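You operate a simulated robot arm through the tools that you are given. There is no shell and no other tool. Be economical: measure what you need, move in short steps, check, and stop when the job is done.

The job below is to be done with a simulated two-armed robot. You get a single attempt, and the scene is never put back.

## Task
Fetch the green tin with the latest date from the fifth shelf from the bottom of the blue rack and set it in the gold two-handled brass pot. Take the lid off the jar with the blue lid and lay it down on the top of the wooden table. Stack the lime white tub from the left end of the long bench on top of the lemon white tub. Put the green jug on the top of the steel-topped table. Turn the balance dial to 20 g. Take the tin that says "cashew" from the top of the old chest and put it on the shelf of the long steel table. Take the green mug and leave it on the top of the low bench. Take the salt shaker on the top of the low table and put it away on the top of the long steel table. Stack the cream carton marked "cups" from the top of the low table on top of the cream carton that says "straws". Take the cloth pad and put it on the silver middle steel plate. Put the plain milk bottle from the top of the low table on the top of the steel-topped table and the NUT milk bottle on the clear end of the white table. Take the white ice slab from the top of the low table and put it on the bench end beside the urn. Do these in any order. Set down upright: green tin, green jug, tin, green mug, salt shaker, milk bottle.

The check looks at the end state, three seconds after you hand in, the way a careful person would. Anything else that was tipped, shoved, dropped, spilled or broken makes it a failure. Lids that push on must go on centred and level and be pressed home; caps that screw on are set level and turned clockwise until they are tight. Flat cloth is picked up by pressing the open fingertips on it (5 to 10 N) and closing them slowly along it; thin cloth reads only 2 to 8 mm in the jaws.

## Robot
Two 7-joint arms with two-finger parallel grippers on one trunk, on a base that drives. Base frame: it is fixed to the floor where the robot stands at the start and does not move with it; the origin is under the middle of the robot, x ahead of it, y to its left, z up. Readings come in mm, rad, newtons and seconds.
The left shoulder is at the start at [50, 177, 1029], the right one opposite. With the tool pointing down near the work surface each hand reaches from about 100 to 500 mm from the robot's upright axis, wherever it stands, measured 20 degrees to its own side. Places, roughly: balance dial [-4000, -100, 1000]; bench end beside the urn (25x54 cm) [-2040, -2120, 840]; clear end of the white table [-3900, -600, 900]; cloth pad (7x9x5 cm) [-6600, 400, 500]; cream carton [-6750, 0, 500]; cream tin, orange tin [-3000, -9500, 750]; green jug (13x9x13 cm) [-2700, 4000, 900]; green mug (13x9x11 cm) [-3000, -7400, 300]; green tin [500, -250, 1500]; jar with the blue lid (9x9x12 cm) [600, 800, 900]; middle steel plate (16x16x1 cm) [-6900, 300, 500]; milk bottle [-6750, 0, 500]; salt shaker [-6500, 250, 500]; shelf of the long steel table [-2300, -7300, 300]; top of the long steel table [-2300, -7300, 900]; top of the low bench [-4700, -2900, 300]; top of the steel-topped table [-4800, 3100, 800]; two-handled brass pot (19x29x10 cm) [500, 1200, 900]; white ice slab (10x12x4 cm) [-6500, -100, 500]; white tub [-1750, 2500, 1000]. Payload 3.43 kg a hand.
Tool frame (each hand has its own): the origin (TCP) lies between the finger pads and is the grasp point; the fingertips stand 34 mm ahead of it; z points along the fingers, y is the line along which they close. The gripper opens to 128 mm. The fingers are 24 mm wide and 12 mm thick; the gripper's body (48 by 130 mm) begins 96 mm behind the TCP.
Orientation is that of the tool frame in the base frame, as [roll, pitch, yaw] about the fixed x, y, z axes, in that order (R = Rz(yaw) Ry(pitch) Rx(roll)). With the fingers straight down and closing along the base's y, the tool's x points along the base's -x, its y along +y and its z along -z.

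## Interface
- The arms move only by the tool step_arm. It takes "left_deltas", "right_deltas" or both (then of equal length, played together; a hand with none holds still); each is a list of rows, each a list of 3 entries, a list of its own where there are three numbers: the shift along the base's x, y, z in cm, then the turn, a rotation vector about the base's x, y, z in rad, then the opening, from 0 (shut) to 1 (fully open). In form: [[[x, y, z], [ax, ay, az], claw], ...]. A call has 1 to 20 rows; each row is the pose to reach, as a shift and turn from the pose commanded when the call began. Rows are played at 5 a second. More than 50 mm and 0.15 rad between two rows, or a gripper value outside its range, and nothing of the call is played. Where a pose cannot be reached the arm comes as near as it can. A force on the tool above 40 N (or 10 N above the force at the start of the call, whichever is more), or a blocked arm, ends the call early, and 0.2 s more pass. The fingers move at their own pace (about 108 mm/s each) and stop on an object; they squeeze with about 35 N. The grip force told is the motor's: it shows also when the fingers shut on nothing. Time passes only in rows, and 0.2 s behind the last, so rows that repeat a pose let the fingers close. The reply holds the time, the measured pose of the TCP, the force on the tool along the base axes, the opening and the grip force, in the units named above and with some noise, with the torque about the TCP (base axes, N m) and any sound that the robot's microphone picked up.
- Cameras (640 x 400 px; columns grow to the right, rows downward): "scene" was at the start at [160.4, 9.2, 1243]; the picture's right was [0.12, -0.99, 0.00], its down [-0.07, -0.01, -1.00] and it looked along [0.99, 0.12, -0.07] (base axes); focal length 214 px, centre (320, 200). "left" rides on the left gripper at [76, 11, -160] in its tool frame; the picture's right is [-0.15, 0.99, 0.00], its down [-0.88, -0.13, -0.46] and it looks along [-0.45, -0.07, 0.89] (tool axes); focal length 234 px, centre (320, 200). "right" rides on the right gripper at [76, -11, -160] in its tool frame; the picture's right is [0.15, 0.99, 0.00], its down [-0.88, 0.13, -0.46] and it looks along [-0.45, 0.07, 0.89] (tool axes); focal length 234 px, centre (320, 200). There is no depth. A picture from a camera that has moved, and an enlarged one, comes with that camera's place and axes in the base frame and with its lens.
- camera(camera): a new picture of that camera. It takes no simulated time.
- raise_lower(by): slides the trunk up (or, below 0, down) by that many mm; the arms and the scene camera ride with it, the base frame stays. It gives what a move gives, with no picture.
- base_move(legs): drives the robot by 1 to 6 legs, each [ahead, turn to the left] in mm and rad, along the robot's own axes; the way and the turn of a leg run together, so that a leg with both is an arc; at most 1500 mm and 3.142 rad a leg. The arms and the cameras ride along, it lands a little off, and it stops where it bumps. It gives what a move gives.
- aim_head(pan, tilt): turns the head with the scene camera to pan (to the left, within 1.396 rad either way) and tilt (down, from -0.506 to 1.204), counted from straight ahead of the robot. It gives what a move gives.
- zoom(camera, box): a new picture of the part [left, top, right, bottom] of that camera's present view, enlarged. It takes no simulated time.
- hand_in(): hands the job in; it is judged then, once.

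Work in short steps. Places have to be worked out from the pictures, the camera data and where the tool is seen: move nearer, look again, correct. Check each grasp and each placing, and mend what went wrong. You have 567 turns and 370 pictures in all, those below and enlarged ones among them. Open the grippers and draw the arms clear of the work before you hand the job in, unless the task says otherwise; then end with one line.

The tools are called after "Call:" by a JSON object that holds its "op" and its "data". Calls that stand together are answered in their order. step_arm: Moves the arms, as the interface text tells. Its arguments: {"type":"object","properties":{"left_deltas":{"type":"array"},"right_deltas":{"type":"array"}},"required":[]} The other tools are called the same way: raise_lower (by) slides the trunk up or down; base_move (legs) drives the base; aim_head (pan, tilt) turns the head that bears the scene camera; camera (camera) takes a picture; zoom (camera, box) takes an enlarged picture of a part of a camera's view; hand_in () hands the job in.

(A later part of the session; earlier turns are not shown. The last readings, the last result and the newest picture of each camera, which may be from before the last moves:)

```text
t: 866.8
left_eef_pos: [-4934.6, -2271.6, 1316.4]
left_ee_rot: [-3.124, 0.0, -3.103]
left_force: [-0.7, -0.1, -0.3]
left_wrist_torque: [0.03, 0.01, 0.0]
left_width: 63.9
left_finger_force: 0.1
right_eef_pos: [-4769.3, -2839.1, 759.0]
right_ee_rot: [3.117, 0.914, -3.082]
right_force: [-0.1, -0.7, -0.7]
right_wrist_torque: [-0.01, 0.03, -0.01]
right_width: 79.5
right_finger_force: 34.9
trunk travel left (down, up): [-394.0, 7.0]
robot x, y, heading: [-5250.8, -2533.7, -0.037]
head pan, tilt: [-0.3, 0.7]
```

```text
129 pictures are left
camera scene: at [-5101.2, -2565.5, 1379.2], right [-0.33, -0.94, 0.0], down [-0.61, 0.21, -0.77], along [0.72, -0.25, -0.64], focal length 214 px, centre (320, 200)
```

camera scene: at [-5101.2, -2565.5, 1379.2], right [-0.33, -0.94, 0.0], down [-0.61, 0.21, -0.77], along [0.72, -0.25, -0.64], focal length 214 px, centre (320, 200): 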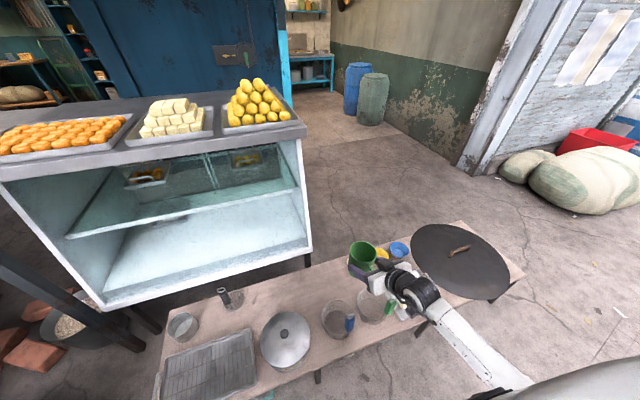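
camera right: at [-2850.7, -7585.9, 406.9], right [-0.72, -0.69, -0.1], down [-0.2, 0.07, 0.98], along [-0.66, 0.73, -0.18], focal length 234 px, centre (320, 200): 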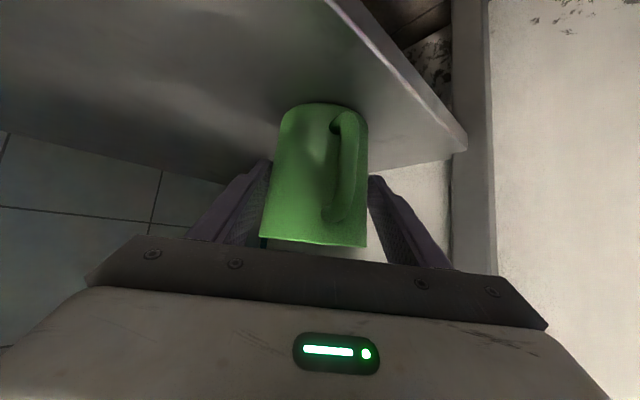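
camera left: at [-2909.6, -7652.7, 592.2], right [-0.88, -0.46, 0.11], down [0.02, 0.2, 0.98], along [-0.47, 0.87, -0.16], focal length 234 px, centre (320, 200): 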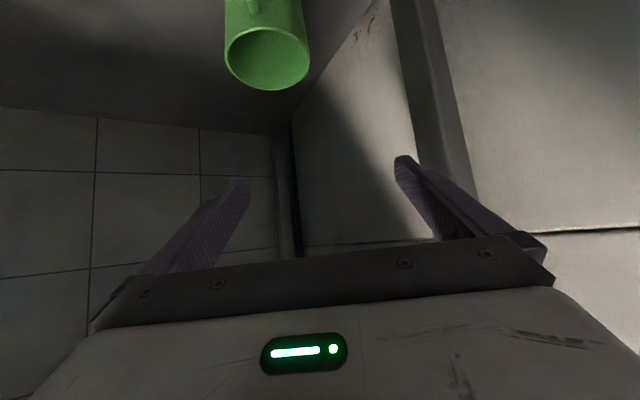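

Bench top is z≈350; a free spot is at about (-4600,-2700), behind the jars. I shift the base left and set up the arm above it.

Call:
{"op": "base_move", "data": {"legs": [[0, 1.6], [90, 0], [0, -1.565], [25, 0]]}}

Call:
{"op": "step_arm", "data": {"right_deltas": [[[3, 1, 0], [0, 0, 0], 0.4], [[6, 2, 0], [0, 0, 0], 0.4], [[9, 3, 0], [0, 0, 0], 0.4], [[12, 4.5, 0], [0, 0, 0], 0.4]]}}

Call:
{"op": "camera", "data": {"camera": "right"}}

```text
t: 876.0
left_eef_pos: [-4910.9, -2178.7, 1317.1]
left_ee_rot: [-3.125, -0.002, -3.081]
left_force: [-0.2, 0.4, 0.2]
left_wrist_torque: [-0.01, 0.05, -0.01]
left_width: 64.2
left_finger_force: 0.1
right_eef_pos: [-4735.5, -2741.9, 758.3]
right_ee_rot: [3.117, 0.914, -3.059]
right_force: [0.7, 0.0, -1.8]
right_wrist_torque: [0.0, 0.03, 0.01]
right_width: 79.2
right_finger_force: 35.0
trunk travel left (down, up): [-394.0, 7.0]
robot x, y, heading: [-5221.3, -2448.2, -0.015]
head pan, tilt: [-0.3, 0.7]
```

```text
t: 877.0
left_eef_pos: [-4912.4, -2176.6, 1316.6]
left_ee_rot: [-3.124, 0.002, -3.082]
left_force: [-0.8, -0.9, -0.3]
left_wrist_torque: [-0.01, 0.03, -0.03]
left_width: 64.1
left_finger_force: 0.0
right_eef_pos: [-4695.9, -2730.9, 758.4]
right_ee_rot: [3.108, 0.913, -3.062]
right_force: [-0.7, 0.0, -0.6]
right_wrist_torque: [-0.01, 0.04, 0.01]
right_width: 79.3
right_finger_force: 35.2
right hand out of reach, approached as far as the arm can: row 2, 3, 4
trunk travel left (down, up): [-394.0, 7.0]
robot x, y, heading: [-5224.3, -2446.9, -0.015]
head pan, tilt: [-0.3, 0.7]
```

```text
128 pictures are left
camera right: at [-4867.3, -2761.0, 796.7], right [-0.19, 0.98, -0.1], down [0.17, 0.13, 0.98], along [0.97, 0.17, -0.19], focal length 234 px, centre (320, 200)
```

right: 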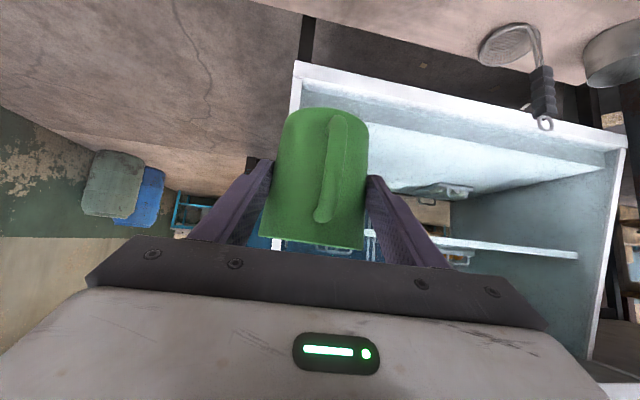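

I look closely at the bench items' heights around that spot before committing.

Call:
{"op": "zoom", "data": {"camera": "scene", "box": [150, 220, 450, 400]}}

```text
2.13 times, centred on (300, 310) of scene
camera zoom: at [-5073.0, -2475.3, 1379.1], right [-0.31, -0.95, 0.0], down [-0.61, 0.2, -0.76], along [0.73, -0.24, -0.64], focal length 458 px, centre (363, -35)
```

zoom: 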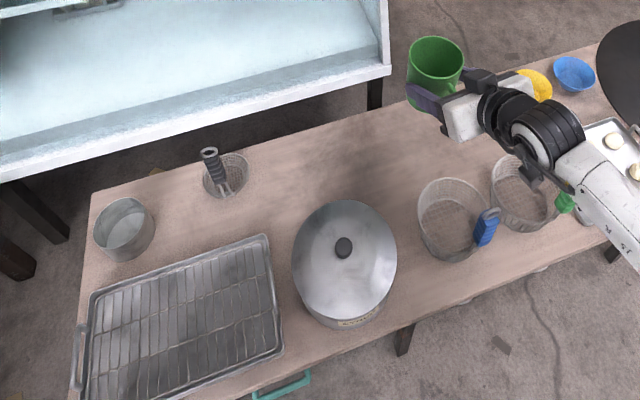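

A good free area is the east half of the bench, between the lidded pot and the baskets. I'll target TCP (-4545,-2660), where hand and camera pass between them. I raise the hand slightly and extend, staying high.

Call:
{"op": "base_move", "data": {"legs": [[0, 1.585], [40, 0], [0, -1.57], [32, 0]]}}

Call:
{"op": "step_arm", "data": {"right_deltas": [[[0, 0, 3], [0, 0, 0], 0.4], [[0, 0, 6], [0, 0, 0], 0.4], [[3, 0.5, 7], [0, 0, 0], 0.4], [[6, 1.5, 7], [0, 0, 0], 0.4], [[9, 2.5, 7], [0, 0, 0], 0.4], [[12, 3.5, 7], [0, 0, 0], 0.4]]}}

```text
t: 886.0
left_eef_pos: [-4881.2, -2138.6, 1316.8]
left_ee_rot: [-3.123, -0.001, -3.078]
left_force: [0.2, 0.2, -0.1]
left_wrist_torque: [-0.01, 0.03, 0.01]
left_width: 64.1
left_finger_force: 0.1
right_eef_pos: [-4662.8, -2690.7, 757.4]
right_ee_rot: [3.107, 0.911, -3.062]
right_force: [-0.4, -0.6, -1.3]
right_wrist_torque: [0.02, 0.02, 0.0]
right_width: 79.4
right_finger_force: 35.3
trunk travel left (down, up): [-394.0, 7.0]
robot x, y, heading: [-5192.8, -2408.7, -0.013]
head pan, tilt: [-0.3, 0.7]
```

```text
t: 887.4
left_eef_pos: [-4882.3, -2136.9, 1316.3]
left_ee_rot: [-3.124, -0.003, -3.078]
left_force: [0.6, 0.0, 0.2]
left_wrist_torque: [-0.04, 0.04, 0.0]
left_width: 63.9
left_finger_force: 0.0
right_eef_pos: [-4542.7, -2657.9, 830.4]
right_ee_rot: [3.108, 0.911, -3.061]
right_force: [-0.7, 0.8, -0.1]
right_wrist_torque: [-0.01, 0.0, 0.0]
right_width: 79.3
right_finger_force: 35.0
trunk travel left (down, up): [-394.0, 7.0]
robot x, y, heading: [-5193.0, -2400.8, -0.012]
head pan, tilt: [-0.3, 0.7]
```

Reached. I lower with the trunk in stages.

Call:
{"op": "raise_lower", "data": {"by": -300}}

Call:
{"op": "aim_head", "data": {"pan": -0.35, "tilt": 0.6}}

Call:
{"op": "camera", "data": {"camera": "scene"}}

Call:
{"op": "camera", "data": {"camera": "right"}}

```text
t: 890.4
left_eef_pos: [-4882.8, -2137.7, 1017.3]
left_ee_rot: [-3.122, 0.0, -3.078]
left_force: [-1.0, 1.1, -0.6]
left_wrist_torque: [0.0, 0.01, -0.02]
left_width: 64.0
left_finger_force: 0.0
right_eef_pos: [-4542.4, -2658.6, 531.4]
right_ee_rot: [3.109, 0.912, -3.063]
right_force: [-0.4, 0.3, -0.7]
right_wrist_torque: [-0.03, -0.01, 0.03]
right_width: 79.2
right_finger_force: 35.0
trunk travel left (down, up): [-94.0, 307.0]
robot x, y, heading: [-5191.6, -2407.8, -0.012]
head pan, tilt: [-0.3, 0.7]
```

```text
t: 891.0
left_eef_pos: [-4882.0, -2137.3, 1016.7]
left_ee_rot: [-3.125, -0.002, -3.079]
left_force: [-0.6, 0.6, -0.2]
left_wrist_torque: [0.03, -0.03, -0.03]
left_width: 64.0
left_finger_force: 0.1
right_eef_pos: [-4544.0, -2657.5, 530.8]
right_ee_rot: [3.108, 0.915, -3.063]
right_force: [0.4, -0.4, -0.2]
right_wrist_torque: [0.01, 0.0, -0.01]
right_width: 79.2
right_finger_force: 35.0
trunk travel left (down, up): [-94.0, 307.0]
robot x, y, heading: [-5192.9, -2408.0, -0.019]
head pan, tilt: [-0.351, 0.6]
```

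```text
126 pictures are left
camera scene: at [-5039.9, -2439.9, 1087.7], right [-0.36, -0.93, 0.0], down [-0.53, 0.2, -0.82], along [0.77, -0.29, -0.57], focal length 214 px, centre (320, 200)
```

scene: 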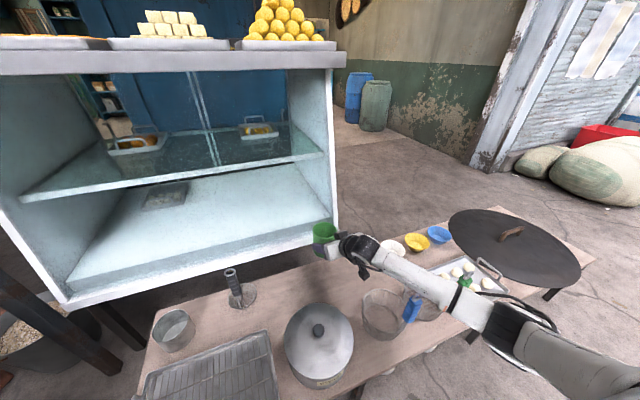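

```text
125 pictures are left
camera right: at [-4715.3, -2688.1, 568.1], right [-0.19, 0.98, -0.1], down [0.17, 0.13, 0.98], along [0.97, 0.17, -0.19], focal length 234 px, centre (320, 200)
```

right: 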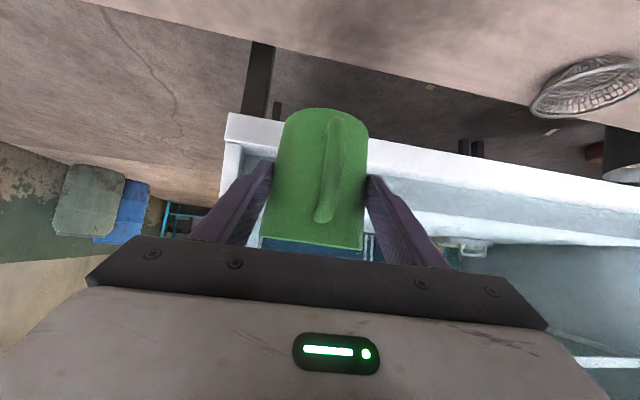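

The hand is over the free area. I lower another 45 mm and check the arm's clearance over the baskets.

Call:
{"op": "raise_lower", "data": {"by": -50}}

Call:
{"op": "zoom", "data": {"camera": "scene", "box": [260, 180, 560, 380]}}

```text
t: 892.0
left_eef_pos: [-4889.3, -2131.9, 970.0]
left_ee_rot: [-3.116, 0.01, -3.08]
left_force: [-1.2, -0.5, 0.7]
left_wrist_torque: [-0.04, 0.02, 0.0]
left_width: 64.0
left_finger_force: 0.1
right_eef_pos: [-4537.7, -2659.2, 507.7]
right_ee_rot: [3.126, 0.954, -3.049]
right_force: [0.2, 0.6, -1.4]
right_wrist_torque: [0.0, 0.02, -0.01]
right_width: 79.1
right_finger_force: 35.6
trunk travel left (down, up): [-44.0, 357.0]
robot x, y, heading: [-5195.6, -2406.1, -0.014]
head pan, tilt: [-0.351, 0.6]
```

```text
2.00 times, centred on (410, 280) of scene
camera zoom: at [-5048.3, -2434.0, 1041.8], right [-0.36, -0.93, 0.0], down [-0.52, 0.19, -0.83], along [0.78, -0.3, -0.55], focal length 429 px, centre (140, 40)
```

zoom: 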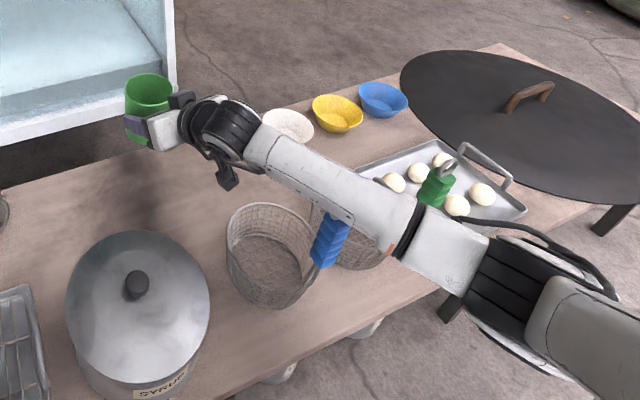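

The forearm is resting on the basket's upright handle. I raise again at once. This pose won't do here; I'll set the mug down on the empty south end of the low table and re-grip it from above, so the arm stays high.

Call:
{"op": "raise_lower", "data": {"by": 250}}

Call:
{"op": "step_arm", "data": {"right_deltas": [[[-4, -1, 1], [0, 0, 0], 0.4], [[-8, -2, 2], [0, 0, 0], 0.4], [[-12, -3, 2], [0, 0, 0], 0.4]]}}

Call:
{"op": "base_move", "data": {"legs": [[-300, 0]]}}

Call:
{"op": "zoom", "data": {"camera": "scene", "box": [200, 180, 560, 400]}}

```text
t: 894.5
left_eef_pos: [-4882.9, -2137.7, 1216.6]
left_ee_rot: [-3.125, -0.001, -3.079]
left_force: [-0.3, 0.2, 0.1]
left_wrist_torque: [-0.01, 0.0, 0.04]
left_width: 64.0
left_finger_force: 0.1
right_eef_pos: [-4543.5, -2658.3, 729.9]
right_ee_rot: [3.108, 0.913, -3.061]
right_force: [0.5, 0.6, -1.4]
right_wrist_torque: [0.02, 0.01, 0.0]
right_width: 79.4
right_finger_force: 34.7
trunk travel left (down, up): [-294.0, 107.0]
robot x, y, heading: [-5190.1, -2409.2, -0.014]
head pan, tilt: [-0.351, 0.6]
```

```text
t: 895.3
left_eef_pos: [-4883.2, -2138.7, 1215.9]
left_ee_rot: [-3.125, -0.001, -3.079]
left_force: [0.6, -0.2, -0.9]
left_wrist_torque: [-0.03, -0.04, -0.02]
left_width: 63.9
left_finger_force: 0.2
right_eef_pos: [-4661.8, -2689.7, 750.5]
right_ee_rot: [3.11, 0.913, -3.059]
right_force: [-0.1, 0.3, -0.4]
right_wrist_torque: [0.01, 0.02, -0.03]
right_width: 79.2
right_finger_force: 35.7
trunk travel left (down, up): [-294.0, 107.0]
robot x, y, heading: [-5190.2, -2405.2, -0.014]
head pan, tilt: [-0.351, 0.6]
```

```text
t: 897.4
left_eef_pos: [-5182.2, -2133.7, 1216.5]
left_ee_rot: [-3.126, -0.001, -3.078]
left_force: [-0.6, -0.1, 0.0]
left_wrist_torque: [-0.01, 0.0, 0.02]
left_width: 63.9
left_finger_force: 0.0
right_eef_pos: [-4962.0, -2685.0, 748.2]
right_ee_rot: [3.107, 0.913, -3.06]
right_force: [-1.1, -1.4, -1.0]
right_wrist_torque: [0.04, 0.04, 0.04]
right_width: 79.1
right_finger_force: 35.0
trunk travel left (down, up): [-294.0, 107.0]
robot x, y, heading: [-5495.5, -2404.1, -0.018]
head pan, tilt: [-0.351, 0.6]
```

```text
1.78 times, centred on (380, 290) of scene
camera zoom: at [-5340.1, -2436.0, 1287.8], right [-0.36, -0.93, 0.0], down [-0.53, 0.2, -0.83], along [0.77, -0.29, -0.56], focal length 381 px, centre (213, 40)
```

zoom: 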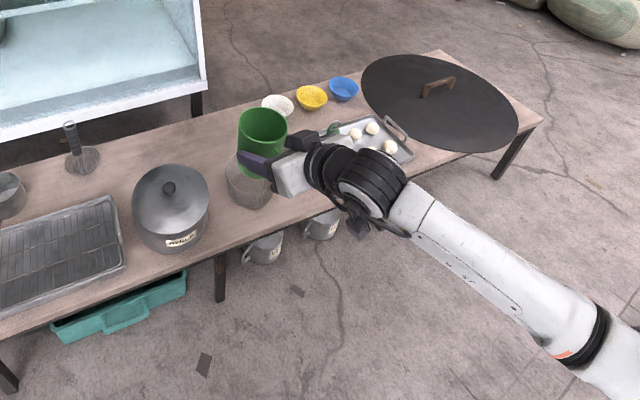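

Everything on the bench still stands. I drive to the low table's south end.

Call:
{"op": "base_move", "data": {"legs": [[0, 2.4], [1300, 0], [480, 0], [0, -0.811]]}}

Call:
{"op": "aim_head", "data": {"pan": -0.2, "tilt": 0.55}}

Call:
{"op": "camera", "data": {"camera": "scene"}}

```text
t: 914.5
left_eef_pos: [-7167.7, -976.3, 1217.1]
left_ee_rot: [-3.124, -0.001, -1.454]
left_force: [-0.9, 0.0, 0.3]
left_wrist_torque: [-0.01, 0.02, -0.02]
left_width: 63.8
left_finger_force: 0.1
right_eef_pos: [-6628.9, -726.8, 748.3]
right_ee_rot: [3.11, 0.912, -1.435]
right_force: [0.1, -0.3, -1.1]
right_wrist_torque: [-0.02, -0.04, 0.0]
right_width: 78.9
right_finger_force: 35.2
trunk travel left (down, up): [-294.0, 107.0]
robot x, y, heading: [-6880.9, -1273.5, 1.609]
head pan, tilt: [-0.351, 0.6]
```

```text
t: 915.2
left_eef_pos: [-7168.1, -976.6, 1216.6]
left_ee_rot: [-3.125, 0.001, -1.453]
left_force: [0.0, -0.2, -0.1]
left_wrist_torque: [-0.03, 0.04, -0.01]
left_width: 64.1
left_finger_force: 0.0
right_eef_pos: [-6629.4, -726.6, 749.5]
right_ee_rot: [3.109, 0.911, -1.436]
right_force: [0.3, -1.1, -0.2]
right_wrist_torque: [-0.03, 0.0, 0.02]
right_width: 79.1
right_finger_force: 35.5
trunk travel left (down, up): [-294.0, 107.0]
robot x, y, heading: [-6881.8, -1273.8, 1.609]
head pan, tilt: [-0.201, 0.55]
```

```text
122 pictures are left
camera scene: at [-6872.2, -1114.0, 1292.2], right [0.99, -0.16, 0.0], down [-0.08, -0.52, -0.85], along [0.14, 0.84, -0.52], focal length 214 px, centre (320, 200)
```

scene: 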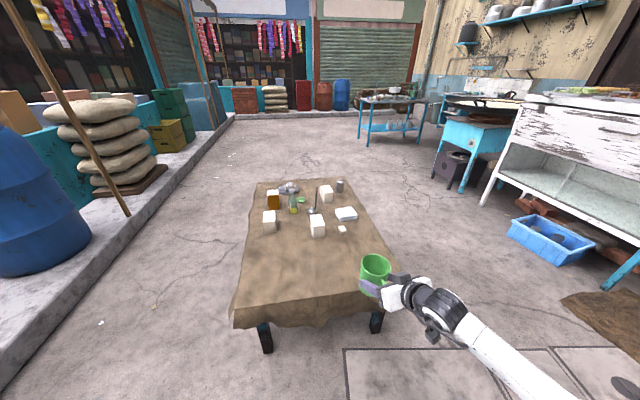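

I use this vantage to verify the third carton's label.

Call:
{"op": "zoom", "data": {"camera": "scene", "box": [240, 170, 380, 250]}}

```text
4.57 times, centred on (310, 210) of scene
camera zoom: at [-6872.2, -1114.0, 1292.2], right [0.99, -0.16, 0.0], down [-0.08, -0.52, -0.85], along [0.14, 0.84, -0.52], focal length 980 px, centre (366, 154)
```

zoom: 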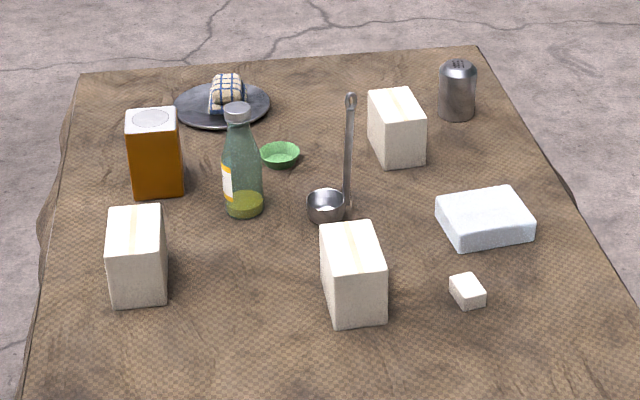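

I drive 265 mm forward, so that the mug is over the empty south end, and lower with the trunk.

Call:
{"op": "base_move", "data": {"legs": [[265, 0]]}}

Call:
{"op": "raise_lower", "data": {"by": -160}}

Call:
{"op": "camera", "data": {"camera": "scene"}}

```text
t: 917.1
left_eef_pos: [-7177.9, -710.9, 1215.8]
left_ee_rot: [-3.124, 0.001, -1.457]
left_force: [-0.6, 1.1, -0.6]
left_wrist_torque: [-0.04, -0.03, 0.03]
left_width: 64.4
left_finger_force: 0.0
right_eef_pos: [-6638.0, -464.3, 748.6]
right_ee_rot: [3.107, 0.91, -1.438]
right_force: [0.2, -0.2, -1.2]
right_wrist_torque: [0.01, -0.03, 0.02]
right_width: 78.9
right_finger_force: 34.9
trunk travel left (down, up): [-294.0, 107.0]
robot x, y, heading: [-6894.5, -1006.9, 1.605]
head pan, tilt: [-0.201, 0.55]
```

```text
t: 918.9
left_eef_pos: [-7177.5, -712.6, 1056.4]
left_ee_rot: [-3.124, 0.0, -1.458]
left_force: [-0.2, 0.1, 0.3]
left_wrist_torque: [-0.02, -0.04, 0.0]
left_width: 64.1
left_finger_force: 0.1
right_eef_pos: [-6638.3, -464.1, 588.8]
right_ee_rot: [3.11, 0.911, -1.439]
right_force: [0.2, -0.1, -1.3]
right_wrist_torque: [-0.04, -0.01, -0.01]
right_width: 79.0
right_finger_force: 35.2
trunk travel left (down, up): [-134.0, 267.0]
robot x, y, heading: [-6895.1, -1007.7, 1.611]
head pan, tilt: [-0.201, 0.55]
```

```text
120 pictures are left
camera scene: at [-6882.2, -850.4, 1132.3], right [0.99, -0.16, 0.0], down [-0.08, -0.52, -0.85], along [0.14, 0.84, -0.52], focal length 214 px, centre (320, 200)
```

scene: 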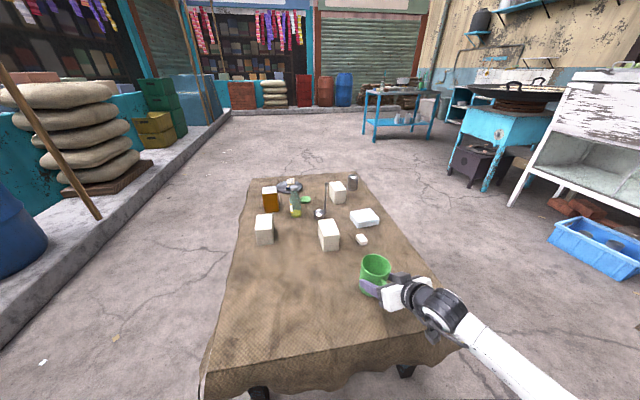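

Call:
{"op": "raise_lower", "data": {"by": -12}}

Call:
{"op": "raise_lower", "data": {"by": -6}}

Call:
{"op": "raise_lower", "data": {"by": -5}}

```text
t: 919.5
left_eef_pos: [-7177.3, -711.4, 1044.4]
left_ee_rot: [-3.126, 0.0, -1.459]
left_force: [-0.3, -0.8, -0.5]
left_wrist_torque: [0.01, -0.01, 0.03]
left_width: 64.1
left_finger_force: 0.0
right_eef_pos: [-6638.4, -463.3, 578.6]
right_ee_rot: [3.108, 0.913, -1.438]
right_force: [-0.4, 0.6, -1.1]
right_wrist_torque: [-0.08, 0.0, 0.0]
right_width: 78.8
right_finger_force: 34.9
trunk travel left (down, up): [-122.0, 279.0]
robot x, y, heading: [-6896.2, -1008.2, 1.614]
head pan, tilt: [-0.201, 0.55]
```

```text
t: 920.0
left_eef_pos: [-7177.8, -713.0, 1038.8]
left_ee_rot: [-3.124, -0.001, -1.456]
left_force: [0.1, 0.7, 0.4]
left_wrist_torque: [-0.03, 0.0, -0.02]
left_width: 63.9
left_finger_force: 0.1
right_eef_pos: [-6638.0, -463.7, 570.4]
right_ee_rot: [3.109, 0.911, -1.439]
right_force: [0.2, 0.8, -1.2]
right_wrist_torque: [0.0, -0.01, -0.05]
right_width: 79.1
right_finger_force: 35.1
trunk travel left (down, up): [-116.0, 285.0]
robot x, y, heading: [-6890.6, -1008.4, 1.606]
head pan, tilt: [-0.201, 0.55]
```

```text
t: 920.6
left_eef_pos: [-7177.9, -711.1, 1034.3]
left_ee_rot: [-3.125, -0.001, -1.458]
left_force: [-0.4, 0.0, 0.0]
left_wrist_torque: [-0.04, -0.01, 0.02]
left_width: 64.0
left_finger_force: 0.0
right_eef_pos: [-6638.4, -463.5, 568.2]
right_ee_rot: [3.11, 0.919, -1.436]
right_force: [0.4, -0.5, 8.4]
right_wrist_torque: [0.21, -0.25, -0.03]
right_width: 79.2
right_finger_force: 34.8
trunk travel left (down, up): [-111.0, 290.0]
robot x, y, heading: [-6892.6, -1006.6, 1.608]
head pan, tilt: [-0.201, 0.55]
```

Contact. I open, and withdraw the hand along its axis.

Call:
{"op": "step_arm", "data": {"right_deltas": [[[0, 0, 0.1], [0, 0, 0], 0.7], [[0, 0, 0.1], [0, 0, 0], 0.9], [[0, 0, 0.1], [0, 0, 0], 1], [[0, -2, 1.5], [0, 0, 0], 1], [[0, -5, 4], [0, 0, 0], 1], [[0, -8.5, 7], [0, 0, 0], 1], [[0, -11.5, 10], [0, 0, 0], 1], [[0, -14, 14], [0, 0, 0], 1]]}}

Call:
{"op": "camera", "data": {"camera": "scene"}}

```text
t: 922.4
left_eef_pos: [-7176.8, -712.1, 1034.8]
left_ee_rot: [-3.123, 0.0, -1.458]
left_force: [-0.4, -0.3, 0.7]
left_wrist_torque: [0.02, 0.01, -0.02]
left_width: 63.6
left_finger_force: 0.0
right_eef_pos: [-6624.7, -575.0, 687.5]
right_ee_rot: [3.11, 0.912, -1.439]
right_force: [0.6, 0.0, 0.2]
right_wrist_torque: [0.01, 0.02, -0.01]
right_width: 128.1
right_finger_force: 0.0
right hand out of reach, approached as far as the arm can: row 8
trunk travel left (down, up): [-111.0, 290.0]
robot x, y, heading: [-6893.6, -1007.3, 1.607]
head pan, tilt: [-0.201, 0.55]
```

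```text
119 pictures are left
camera scene: at [-6882.3, -850.4, 1109.3], right [0.99, -0.16, 0.0], down [-0.08, -0.52, -0.85], along [0.14, 0.84, -0.52], focal length 214 px, centre (320, 200)
```

scene: 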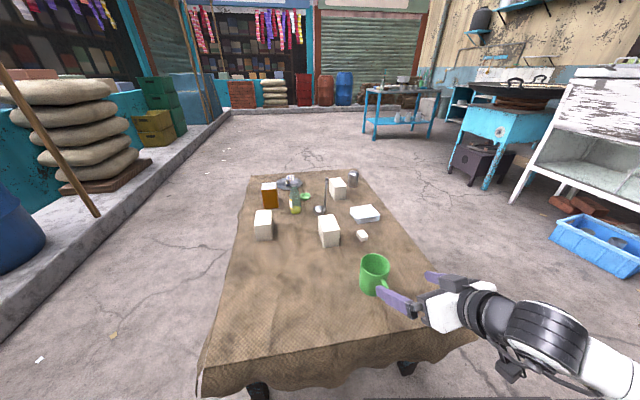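

The mug is parked upright. Now the cartons: I go round to the west side for PAPER CUPS with the right hand.

Call:
{"op": "base_move", "data": {"legs": [[-80, 0], [0, 1.535], [700, 0], [0, -1.571], [1150, 0], [0, -1.571]]}}

Call:
{"op": "aim_head", "data": {"pan": -0.15, "tilt": 0.45}}

Call:
{"op": "camera", "data": {"camera": "scene"}}

Call:
{"op": "camera", "data": {"camera": "right"}}

```text
t: 943.7
left_eef_pos: [-7221.2, 326.5, 1034.7]
left_ee_rot: [-3.124, 0.001, -3.136]
left_force: [-1.1, 0.2, 0.0]
left_wrist_torque: [0.02, 0.0, 0.02]
left_width: 63.8
left_finger_force: 0.0
right_eef_pos: [-7142.9, -237.3, 688.1]
right_ee_rot: [3.109, 0.913, -3.116]
right_force: [0.6, 0.6, 1.3]
right_wrist_torque: [0.04, 0.0, -0.02]
right_width: 127.9
right_finger_force: 0.1
trunk travel left (down, up): [-111.0, 290.0]
robot x, y, heading: [-7543.2, 73.8, -0.065]
head pan, tilt: [-0.201, 0.55]
```

```text
t: 944.4
left_eef_pos: [-7221.8, 325.8, 1033.3]
left_ee_rot: [-3.125, 0.0, -3.135]
left_force: [0.9, -0.3, -0.7]
left_wrist_torque: [-0.02, -0.05, 0.03]
left_width: 63.9
left_finger_force: 0.1
right_eef_pos: [-7142.0, -237.2, 687.4]
right_ee_rot: [3.109, 0.913, -3.115]
right_force: [-0.4, -1.1, -0.2]
right_wrist_torque: [0.0, -0.01, -0.04]
right_width: 127.8
right_finger_force: 0.1
trunk travel left (down, up): [-111.0, 290.0]
robot x, y, heading: [-7547.3, 74.6, -0.069]
head pan, tilt: [-0.15, 0.45]
```

```text
118 pictures are left
camera scene: at [-7386.3, 49.1, 1118.3], right [-0.22, -0.98, 0.0], down [-0.43, 0.09, -0.9], along [0.88, -0.19, -0.44], focal length 214 px, centre (320, 200)
```

scene: 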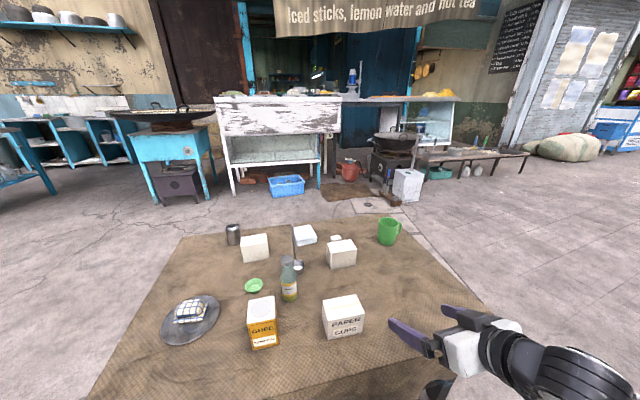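

```text
117 pictures are left
camera right: at [-7315.9, -258.8, 725.0], right [-0.14, 0.99, -0.1], down [0.17, 0.12, 0.98], along [0.97, 0.12, -0.19], focal length 234 px, centre (320, 200)
```

right: 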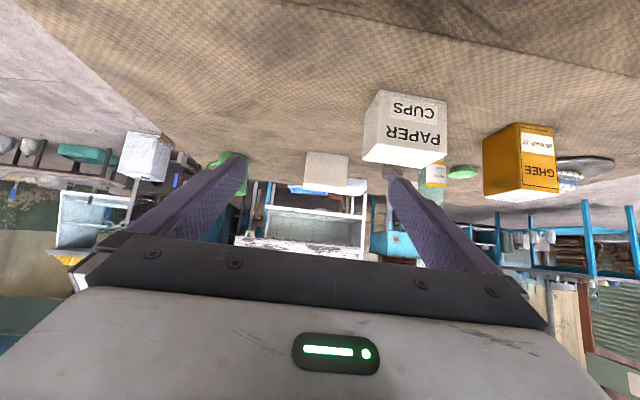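

PAPER CUPS' west face is centred at (-7031,-104), about 101 mm wide and turned 6°. I shift the base 95 mm left for a comfortable right-hand line.

Call:
{"op": "base_move", "data": {"legs": [[0, 1.64], [95, 0], [0, -1.571]]}}

Call:
{"op": "step_arm", "data": {"right_deltas": [[[0, 1.5, -3], [0, 0, 0.04], 1], [[0, 3, -6], [0, 0, 0.06], 1], [[0, 4, -9], [0, 0, 0.06], 1]]}}

Call:
{"op": "camera", "data": {"camera": "right"}}

```text
t: 953.4
left_eef_pos: [-7252.6, 455.8, 1033.5]
left_ee_rot: [-3.124, 0.001, -3.028]
left_force: [-0.1, 0.1, 0.2]
left_wrist_torque: [-0.02, 0.01, 0.01]
left_width: 64.1
left_finger_force: 0.0
right_eef_pos: [-7115.1, -97.8, 687.2]
right_ee_rot: [3.109, 0.913, -3.01]
right_force: [0.1, 0.1, -1.1]
right_wrist_torque: [0.0, -0.02, -0.01]
right_width: 128.0
right_finger_force: 0.0
trunk travel left (down, up): [-111.0, 290.0]
robot x, y, heading: [-7550.3, 171.3, 0.043]
head pan, tilt: [-0.15, 0.45]
```

```text
t: 954.2
left_eef_pos: [-7253.7, 455.2, 1034.2]
left_ee_rot: [-3.124, 0.001, -3.028]
left_force: [0.2, 0.2, 0.4]
left_wrist_torque: [-0.01, 0.03, 0.01]
left_width: 64.0
left_finger_force: 0.0
right_eef_pos: [-7114.1, -57.7, 596.8]
right_ee_rot: [3.107, 0.912, -2.951]
right_force: [0.6, -0.1, 0.2]
right_wrist_torque: [-0.03, -0.01, 0.03]
right_width: 127.9
right_finger_force: 0.1
trunk travel left (down, up): [-111.0, 290.0]
robot x, y, heading: [-7546.7, 170.6, 0.033]
head pan, tilt: [-0.15, 0.45]
```

```text
116 pictures are left
camera right: at [-7282.4, -106.2, 634.9], right [-0.3, 0.95, -0.1], down [0.15, 0.15, 0.98], along [0.94, 0.28, -0.19], focal length 234 px, centre (320, 200)
```

right: 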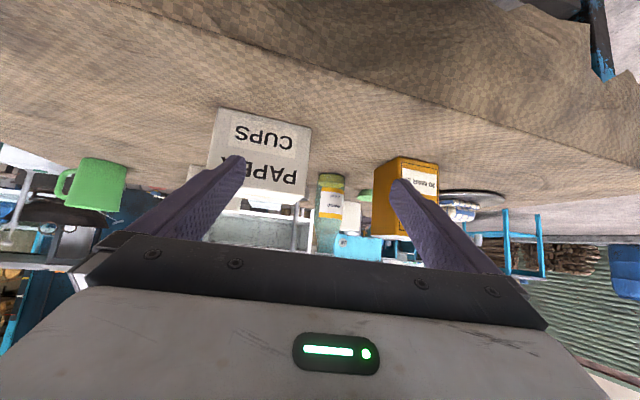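

I correct the sideways position and yaw, and go down to z≈548.

Call:
{"op": "step_arm", "data": {"right_deltas": [[[0, -2, -1.5], [0, 0, -0.04], 1], [[0, -4, -3], [0, 0, -0.083], 1], [[0, -5.3, -4.8], [0, 0, -0.083], 1]]}}

Call:
{"op": "camera", "data": {"camera": "right"}}

```text
t: 955.0
left_eef_pos: [-7253.1, 455.6, 1033.8]
left_ee_rot: [-3.123, 0.001, -3.027]
left_force: [0.1, 0.3, -0.4]
left_wrist_torque: [-0.04, 0.02, -0.02]
left_width: 64.0
left_finger_force: 0.0
right_eef_pos: [-7114.3, -110.9, 546.9]
right_ee_rot: [3.109, 0.916, -3.033]
right_force: [-0.5, -0.1, 0.0]
right_wrist_torque: [-0.03, -0.01, 0.01]
right_width: 128.2
right_finger_force: 0.1
trunk travel left (down, up): [-111.0, 290.0]
robot x, y, heading: [-7546.5, 166.9, 0.036]
head pan, tilt: [-0.15, 0.45]
```

```text
115 pictures are left
camera right: at [-7285.5, -145.8, 585.1], right [-0.22, 0.97, -0.1], down [0.16, 0.13, 0.98], along [0.96, 0.2, -0.18], focal length 234 px, centre (320, 200)
```

right: 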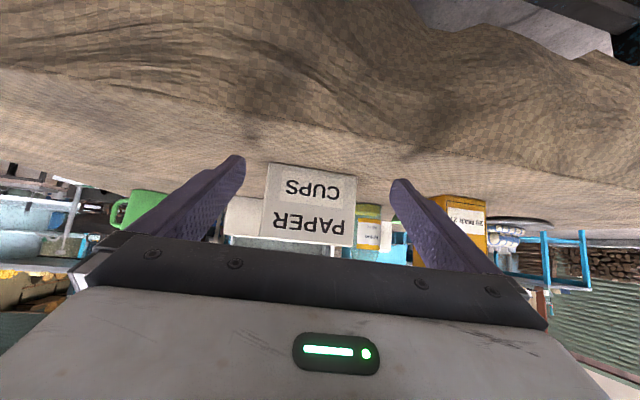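

I correct 8 mm sideways, slide in around the carton and close.

Call:
{"op": "step_arm", "data": {"right_deltas": [[[0, -0.8, 0], [0, 0, 0], 1], [[3.3, -0.5, 0], [0, 0, 0], 1], [[6.6, -0.1, 0], [0, 0, 0], 1], [[9.6, 0.2, 0], [0, 0, 0], 1]]}}

Call:
{"op": "camera", "data": {"camera": "right"}}

```text
t: 956.0
left_eef_pos: [-7253.1, 455.4, 1034.8]
left_ee_rot: [-3.125, -0.001, -3.029]
left_force: [-0.2, 0.3, 1.0]
left_wrist_torque: [0.02, 0.0, -0.01]
left_width: 64.3
left_finger_force: 0.0
right_eef_pos: [-7023.2, -107.6, 550.7]
right_ee_rot: [3.11, 0.914, -3.031]
right_force: [0.0, 0.1, -0.6]
right_wrist_torque: [0.04, -0.01, 0.0]
right_width: 127.9
right_finger_force: 0.0
trunk travel left (down, up): [-111.0, 290.0]
robot x, y, heading: [-7551.7, 170.9, 0.035]
head pan, tilt: [-0.15, 0.45]
```

```text
114 pictures are left
camera right: at [-7194.0, -143.0, 588.1], right [-0.22, 0.97, -0.1], down [0.16, 0.13, 0.98], along [0.96, 0.2, -0.19], focal length 234 px, centre (320, 200)
```

right: 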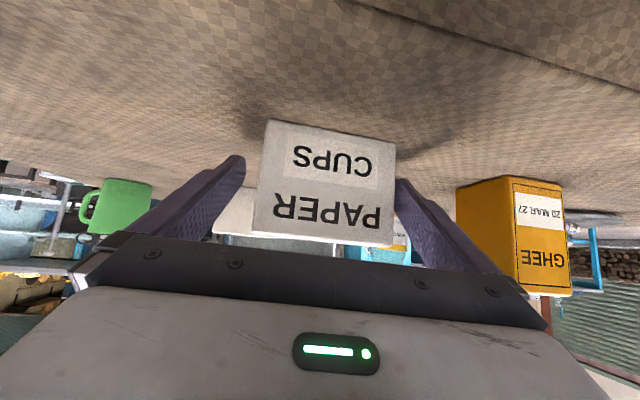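

Call:
{"op": "step_arm", "data": {"right_deltas": [[[0, 0.5, 0], [0, 0, 0], 1], [[0.8, 0.6, 0], [0, 0, 0], 1], [[0.8, 0.6, 0], [0, 0, 0], 0.85], [[0.8, 0.6, 0], [0, 0, 0], 0.7], [[0.8, 0.6, 0], [0, 0, 0], 0.6], [[0.8, 0.6, 0], [0, 0, 0], 0.6]]}}

Call:
{"op": "camera", "data": {"camera": "right"}}

```text
t: 957.4
left_eef_pos: [-7253.0, 456.1, 1034.3]
left_ee_rot: [-3.126, 0.0, -3.027]
left_force: [-0.2, 0.0, -0.5]
left_wrist_torque: [-0.02, 0.0, -0.01]
left_width: 63.9
left_finger_force: 0.0
right_eef_pos: [-7013.9, -101.7, 550.6]
right_ee_rot: [3.107, 0.913, -3.033]
right_force: [-1.1, -1.7, 1.8]
right_wrist_torque: [-0.25, -0.11, -0.09]
right_width: 110.6
right_finger_force: 34.7
trunk travel left (down, up): [-111.0, 290.0]
robot x, y, heading: [-7548.2, 167.9, 0.035]
head pan, tilt: [-0.15, 0.45]
```

```text
113 pictures are left
camera right: at [-7184.0, -136.2, 588.1], right [-0.22, 0.97, -0.1], down [0.16, 0.13, 0.98], along [0.96, 0.2, -0.19], focal length 234 px, centre (320, 200)
```

right: 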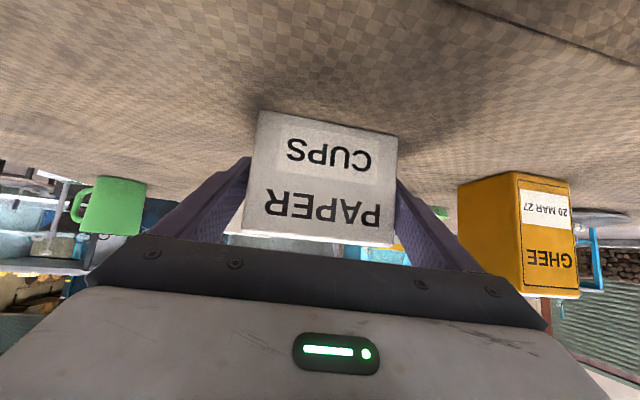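

CUPS is gripped at 111 mm. I lift it and bring the base over toward the other carton.

Call:
{"op": "step_arm", "data": {"right_deltas": [[[0, 0, 1], [0, 0, 0], 0.6], [[0, 0, 3.5], [0, 0, 0], 0.6]]}}

Call:
{"op": "raise_lower", "data": {"by": 130}}

Call:
{"op": "base_move", "data": {"legs": [[0, -1.606], [95, 0], [0, 1.571], [140, 0]]}}

Call:
{"op": "camera", "data": {"camera": "right"}}

Call:
{"op": "camera", "data": {"camera": "scene"}}

```text
t: 958.0
left_eef_pos: [-7253.2, 454.9, 1034.5]
left_ee_rot: [-3.124, 0.0, -3.027]
left_force: [0.7, -0.7, 0.3]
left_wrist_torque: [-0.01, 0.0, -0.02]
left_width: 63.8
left_finger_force: 0.0
right_eef_pos: [-7010.5, -101.7, 585.5]
right_ee_rot: [3.106, 0.912, -3.034]
right_force: [0.6, 0.8, -1.9]
right_wrist_torque: [0.01, 0.04, -0.02]
right_width: 108.6
right_finger_force: 35.3
trunk travel left (down, up): [-111.0, 290.0]
robot x, y, heading: [-7550.2, 170.1, 0.036]
head pan, tilt: [-0.15, 0.45]
```

```text
t: 959.6
left_eef_pos: [-7254.6, 455.1, 1162.7]
left_ee_rot: [-3.125, 0.0, -3.028]
left_force: [-0.2, 0.7, 0.5]
left_wrist_torque: [0.01, -0.01, -0.01]
left_width: 64.1
left_finger_force: 0.0
right_eef_pos: [-7010.6, -101.4, 715.7]
right_ee_rot: [3.109, 0.913, -3.035]
right_force: [-0.1, 0.0, -2.4]
right_wrist_torque: [0.02, 0.05, 0.01]
right_width: 108.6
right_finger_force: 35.0
trunk travel left (down, up): [-241.0, 160.0]
robot x, y, heading: [-7549.5, 173.5, 0.035]
head pan, tilt: [-0.15, 0.45]
```

```text
t: 969.5
left_eef_pos: [-7109.4, 353.6, 1162.9]
left_ee_rot: [-3.123, 0.0, -3.056]
left_force: [0.5, -0.1, -0.1]
left_wrist_torque: [-0.03, 0.01, -0.02]
left_width: 64.1
left_finger_force: 0.0
right_eef_pos: [-6881.7, -209.4, 715.0]
right_ee_rot: [3.106, 0.913, -3.06]
right_force: [-0.3, 0.5, -2.7]
right_wrist_torque: [0.0, 0.04, -0.03]
right_width: 107.0
right_finger_force: 34.8
trunk travel left (down, up): [-241.0, 160.0]
robot x, y, heading: [-7414.2, 74.9, 0.014]
head pan, tilt: [-0.15, 0.45]
```

```text
112 pictures are left
camera right: at [-7053.7, -239.3, 752.0], right [-0.2, 0.98, -0.1], down [0.17, 0.13, 0.98], along [0.97, 0.18, -0.19], focal length 234 px, centre (320, 200)
```

right: 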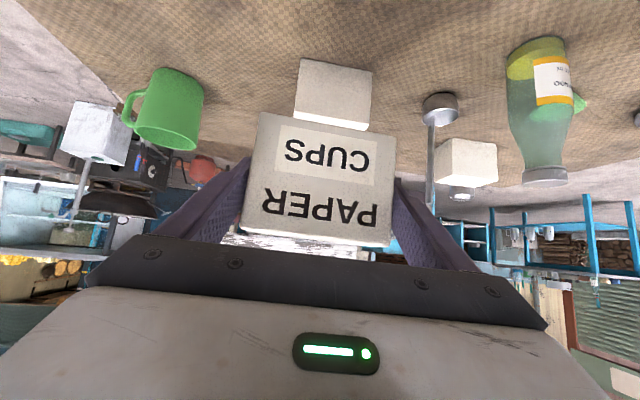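

```text
111 pictures are left
camera scene: at [-7252.0, 65.1, 1248.2], right [-0.14, -0.99, 0.0], down [-0.43, 0.06, -0.9], along [0.89, -0.12, -0.44], focal length 214 px, centre (320, 200)
```

scene: 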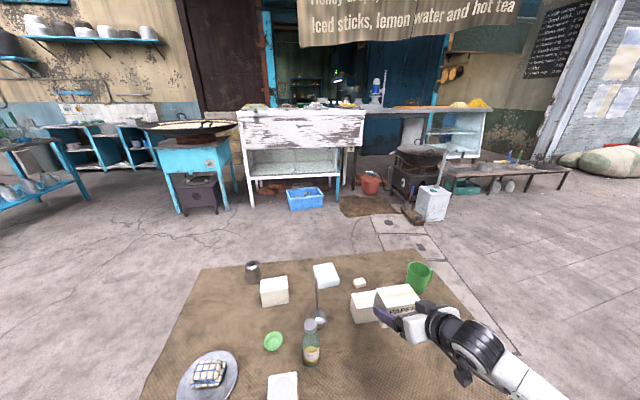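

The other carton's west face is mid (-6771,-179), its top ≈588. I extend over it at this height.

Call:
{"op": "step_arm", "data": {"right_deltas": [[[3.5, 0.8, 0], [0, 0, -0.01], 0.6], [[7, 1.6, 0], [0, 0, -0.02], 0.6], [[10.5, 2.5, 0], [0, 0, -0.02], 0.6], [[12.9, 3.1, 0], [0, 0, -0.02], 0.6]]}}

Call:
{"op": "raise_lower", "data": {"by": -45}}

Call:
{"op": "camera", "data": {"camera": "right"}}

Call:
{"op": "zoom", "data": {"camera": "scene", "box": [280, 220, 460, 360]}}

```text
t: 970.5
left_eef_pos: [-7109.8, 352.9, 1163.6]
left_ee_rot: [-3.124, 0.001, -3.055]
left_force: [-0.5, 0.3, 0.6]
left_wrist_torque: [0.01, 0.03, 0.01]
left_width: 64.1
left_finger_force: 0.0
right_eef_pos: [-6751.7, -179.0, 714.9]
right_ee_rot: [3.105, 0.91, -3.079]
right_force: [-0.2, 0.8, -1.7]
right_wrist_torque: [-0.02, 0.02, 0.01]
right_width: 106.7
right_finger_force: 35.5
trunk travel left (down, up): [-241.0, 160.0]
robot x, y, heading: [-7413.3, 74.5, 0.015]
head pan, tilt: [-0.15, 0.45]
```

```text
t: 971.4
left_eef_pos: [-7110.6, 354.4, 1119.6]
left_ee_rot: [-3.124, 0.0, -3.055]
left_force: [0.2, 0.0, 0.8]
left_wrist_torque: [-0.03, -0.07, 0.02]
left_width: 63.9
left_finger_force: 0.0
right_eef_pos: [-6752.3, -179.9, 670.8]
right_ee_rot: [3.109, 0.914, -3.078]
right_force: [-0.8, -1.0, -1.9]
right_wrist_torque: [0.01, 0.03, -0.03]
right_width: 106.7
right_finger_force: 34.8
trunk travel left (down, up): [-196.0, 205.0]
robot x, y, heading: [-7413.2, 79.4, 0.009]
head pan, tilt: [-0.15, 0.45]
```

```text
110 pictures are left
camera right: at [-6924.9, -206.3, 708.1], right [-0.18, 0.98, -0.1], down [0.17, 0.13, 0.98], along [0.97, 0.16, -0.19], focal length 234 px, centre (320, 200)
```

right: 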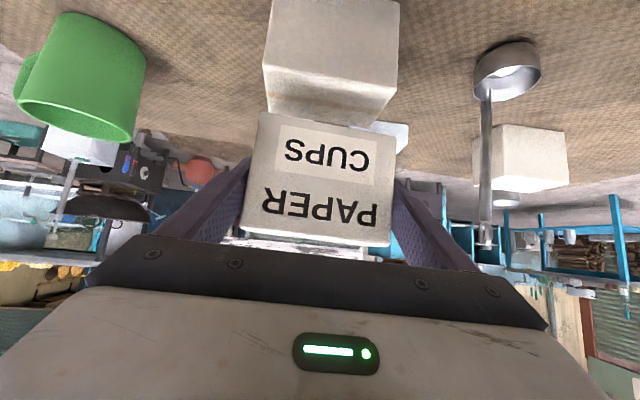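

```text
2.86 times, centred on (370, 290) of scene
camera zoom: at [-7252.6, 65.1, 1203.3], right [-0.14, -0.99, 0.0], down [-0.43, 0.06, -0.9], along [0.89, -0.12, -0.44], focal length 613 px, centre (177, -57)
```

zoom: 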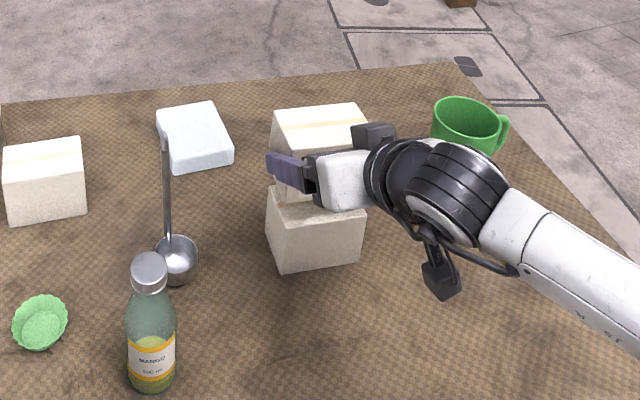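

Measured edges: CUPS needs 9 mm back and 4 mm sideways. I correct and lower until contact.

Call:
{"op": "step_arm", "data": {"right_deltas": [[[-0.5, -0.2, 0], [0, 0, 0], 0.6], [[-0.9, -0.4, 0], [0, 0, 0], 0.6]]}}

Call:
{"op": "raise_lower", "data": {"by": -22}}

Call:
{"op": "raise_lower", "data": {"by": -6}}

```text
t: 972.0
left_eef_pos: [-7110.9, 353.9, 1119.1]
left_ee_rot: [-3.124, 0.001, -3.057]
left_force: [0.5, -0.1, -0.7]
left_wrist_torque: [0.0, 0.02, -0.01]
left_width: 64.0
left_finger_force: 0.1
right_eef_pos: [-6762.6, -183.3, 670.8]
right_ee_rot: [3.109, 0.91, -3.081]
right_force: [-0.7, 0.5, -1.9]
right_wrist_torque: [0.0, 0.05, 0.01]
right_width: 106.7
right_finger_force: 34.9
trunk travel left (down, up): [-196.0, 205.0]
robot x, y, heading: [-7413.7, 80.4, 0.009]
head pan, tilt: [-0.15, 0.45]
```

```text
t: 972.7
left_eef_pos: [-7109.4, 353.4, 1096.2]
left_ee_rot: [-3.124, 0.0, -3.055]
left_force: [-0.7, 0.5, -0.8]
left_wrist_torque: [0.01, -0.02, 0.0]
left_width: 64.0
left_finger_force: 0.0
right_eef_pos: [-6761.4, -184.0, 648.6]
right_ee_rot: [3.108, 0.914, -3.08]
right_force: [0.3, 0.2, -1.8]
right_wrist_torque: [-0.01, 0.08, -0.01]
right_width: 106.7
right_finger_force: 34.9
trunk travel left (down, up): [-174.0, 227.0]
robot x, y, heading: [-7411.5, 82.1, 0.005]
head pan, tilt: [-0.15, 0.45]
```

```text
t: 973.2
left_eef_pos: [-7110.1, 353.9, 1089.9]
left_ee_rot: [-3.122, 0.0, -3.057]
left_force: [0.0, -0.6, -0.3]
left_wrist_torque: [-0.02, 0.02, 0.01]
left_width: 64.0
left_finger_force: 0.0
right_eef_pos: [-6761.5, -185.1, 642.6]
right_ee_rot: [3.109, 0.913, -3.08]
right_force: [-0.2, -0.9, -1.7]
right_wrist_torque: [-0.02, 0.03, -0.02]
right_width: 106.4
right_finger_force: 35.0
trunk travel left (down, up): [-168.0, 233.0]
robot x, y, heading: [-7412.5, 80.2, 0.014]
head pan, tilt: [-0.15, 0.45]
```

Call:
{"op": "raise_lower", "data": {"by": -5}}

Call:
{"op": "raise_lower", "data": {"by": -4}}

Call:
{"op": "zoom", "data": {"camera": "scene", "box": [300, 220, 440, 320]}}

```text
t: 973.8
left_eef_pos: [-7109.9, 354.3, 1084.7]
left_ee_rot: [-3.124, -0.002, -3.055]
left_force: [-0.4, 0.4, 0.6]
left_wrist_torque: [-0.01, 0.03, 0.02]
left_width: 64.2
left_finger_force: 0.1
right_eef_pos: [-6761.1, -184.6, 637.7]
right_ee_rot: [3.107, 0.912, -3.08]
right_force: [0.2, 1.2, -0.6]
right_wrist_torque: [-0.06, -0.03, 0.05]
right_width: 106.3
right_finger_force: 34.6
trunk travel left (down, up): [-163.0, 238.0]
robot x, y, heading: [-7414.2, 79.8, 0.01]
head pan, tilt: [-0.15, 0.45]
```

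```text
t: 974.3
left_eef_pos: [-7111.6, 354.4, 1081.8]
left_ee_rot: [-3.123, 0.002, -3.057]
left_force: [-0.3, 0.0, -0.7]
left_wrist_torque: [0.03, 0.0, -0.02]
left_width: 64.0
left_finger_force: 0.0
right_eef_pos: [-6761.6, -184.7, 636.7]
right_ee_rot: [3.11, 0.919, -3.078]
right_force: [-2.3, -0.9, 10.9]
right_wrist_torque: [-0.59, -0.01, -0.16]
right_width: 106.3
right_finger_force: 34.4
trunk travel left (down, up): [-159.0, 242.0]
robot x, y, heading: [-7415.6, 79.6, 0.015]
head pan, tilt: [-0.15, 0.45]
```

```text
4.00 times, centred on (370, 270) of scene
camera zoom: at [-7253.8, 65.6, 1166.7], right [-0.14, -0.99, 0.0], down [-0.43, 0.06, -0.9], along [0.89, -0.13, -0.43], focal length 858 px, centre (120, -80)
```

zoom: 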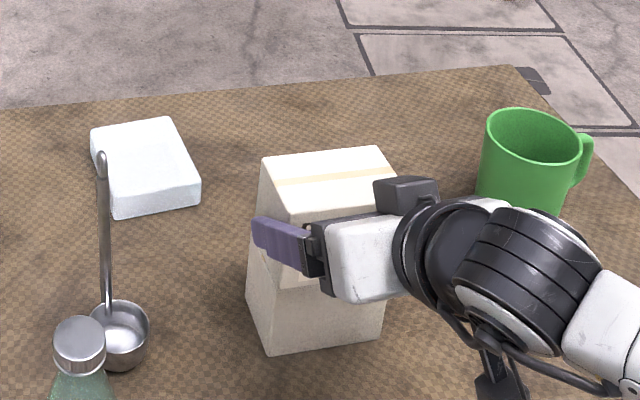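

Contact at the stack. I open gently and withdraw.

Call:
{"op": "step_arm", "data": {"right_deltas": [[[0, 0, 0.1], [0, 0, 0], 0.88], [[0, 0, 0.1], [0, 0, 0], 0.96], [[0, 0, 0.1], [0, 0, 0], 0.98], [[-2, -0.1, 1.5], [0, 0, 0], 1], [[-5, -0.3, 4], [0, 0, 0], 1], [[-8.5, -0.5, 7], [0, 0, 0], 1], [[-12, -0.7, 10], [0, 0, 0], 1]]}}

Call:
{"op": "camera", "data": {"camera": "scene"}}

```text
t: 975.9
left_eef_pos: [-7110.8, 355.7, 1082.8]
left_ee_rot: [-3.125, 0.001, -3.056]
left_force: [0.0, 0.1, 0.9]
left_wrist_torque: [0.02, 0.0, 0.0]
left_width: 64.1
left_finger_force: 0.0
right_eef_pos: [-6881.5, -190.0, 729.6]
right_ee_rot: [3.109, 0.911, -3.08]
right_force: [0.5, -0.3, 0.0]
right_wrist_torque: [-0.02, 0.02, -0.02]
right_width: 128.1
right_finger_force: 0.1
trunk travel left (down, up): [-159.0, 242.0]
robot x, y, heading: [-7409.9, 77.7, 0.005]
head pan, tilt: [-0.15, 0.45]
```

```text
107 pictures are left
camera scene: at [-7252.8, 65.2, 1166.3], right [-0.14, -0.99, 0.0], down [-0.43, 0.06, -0.9], along [0.89, -0.12, -0.43], focal length 214 px, centre (320, 200)
```

scene: 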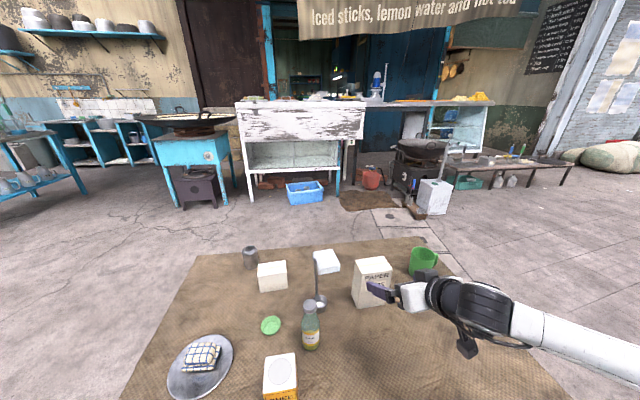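

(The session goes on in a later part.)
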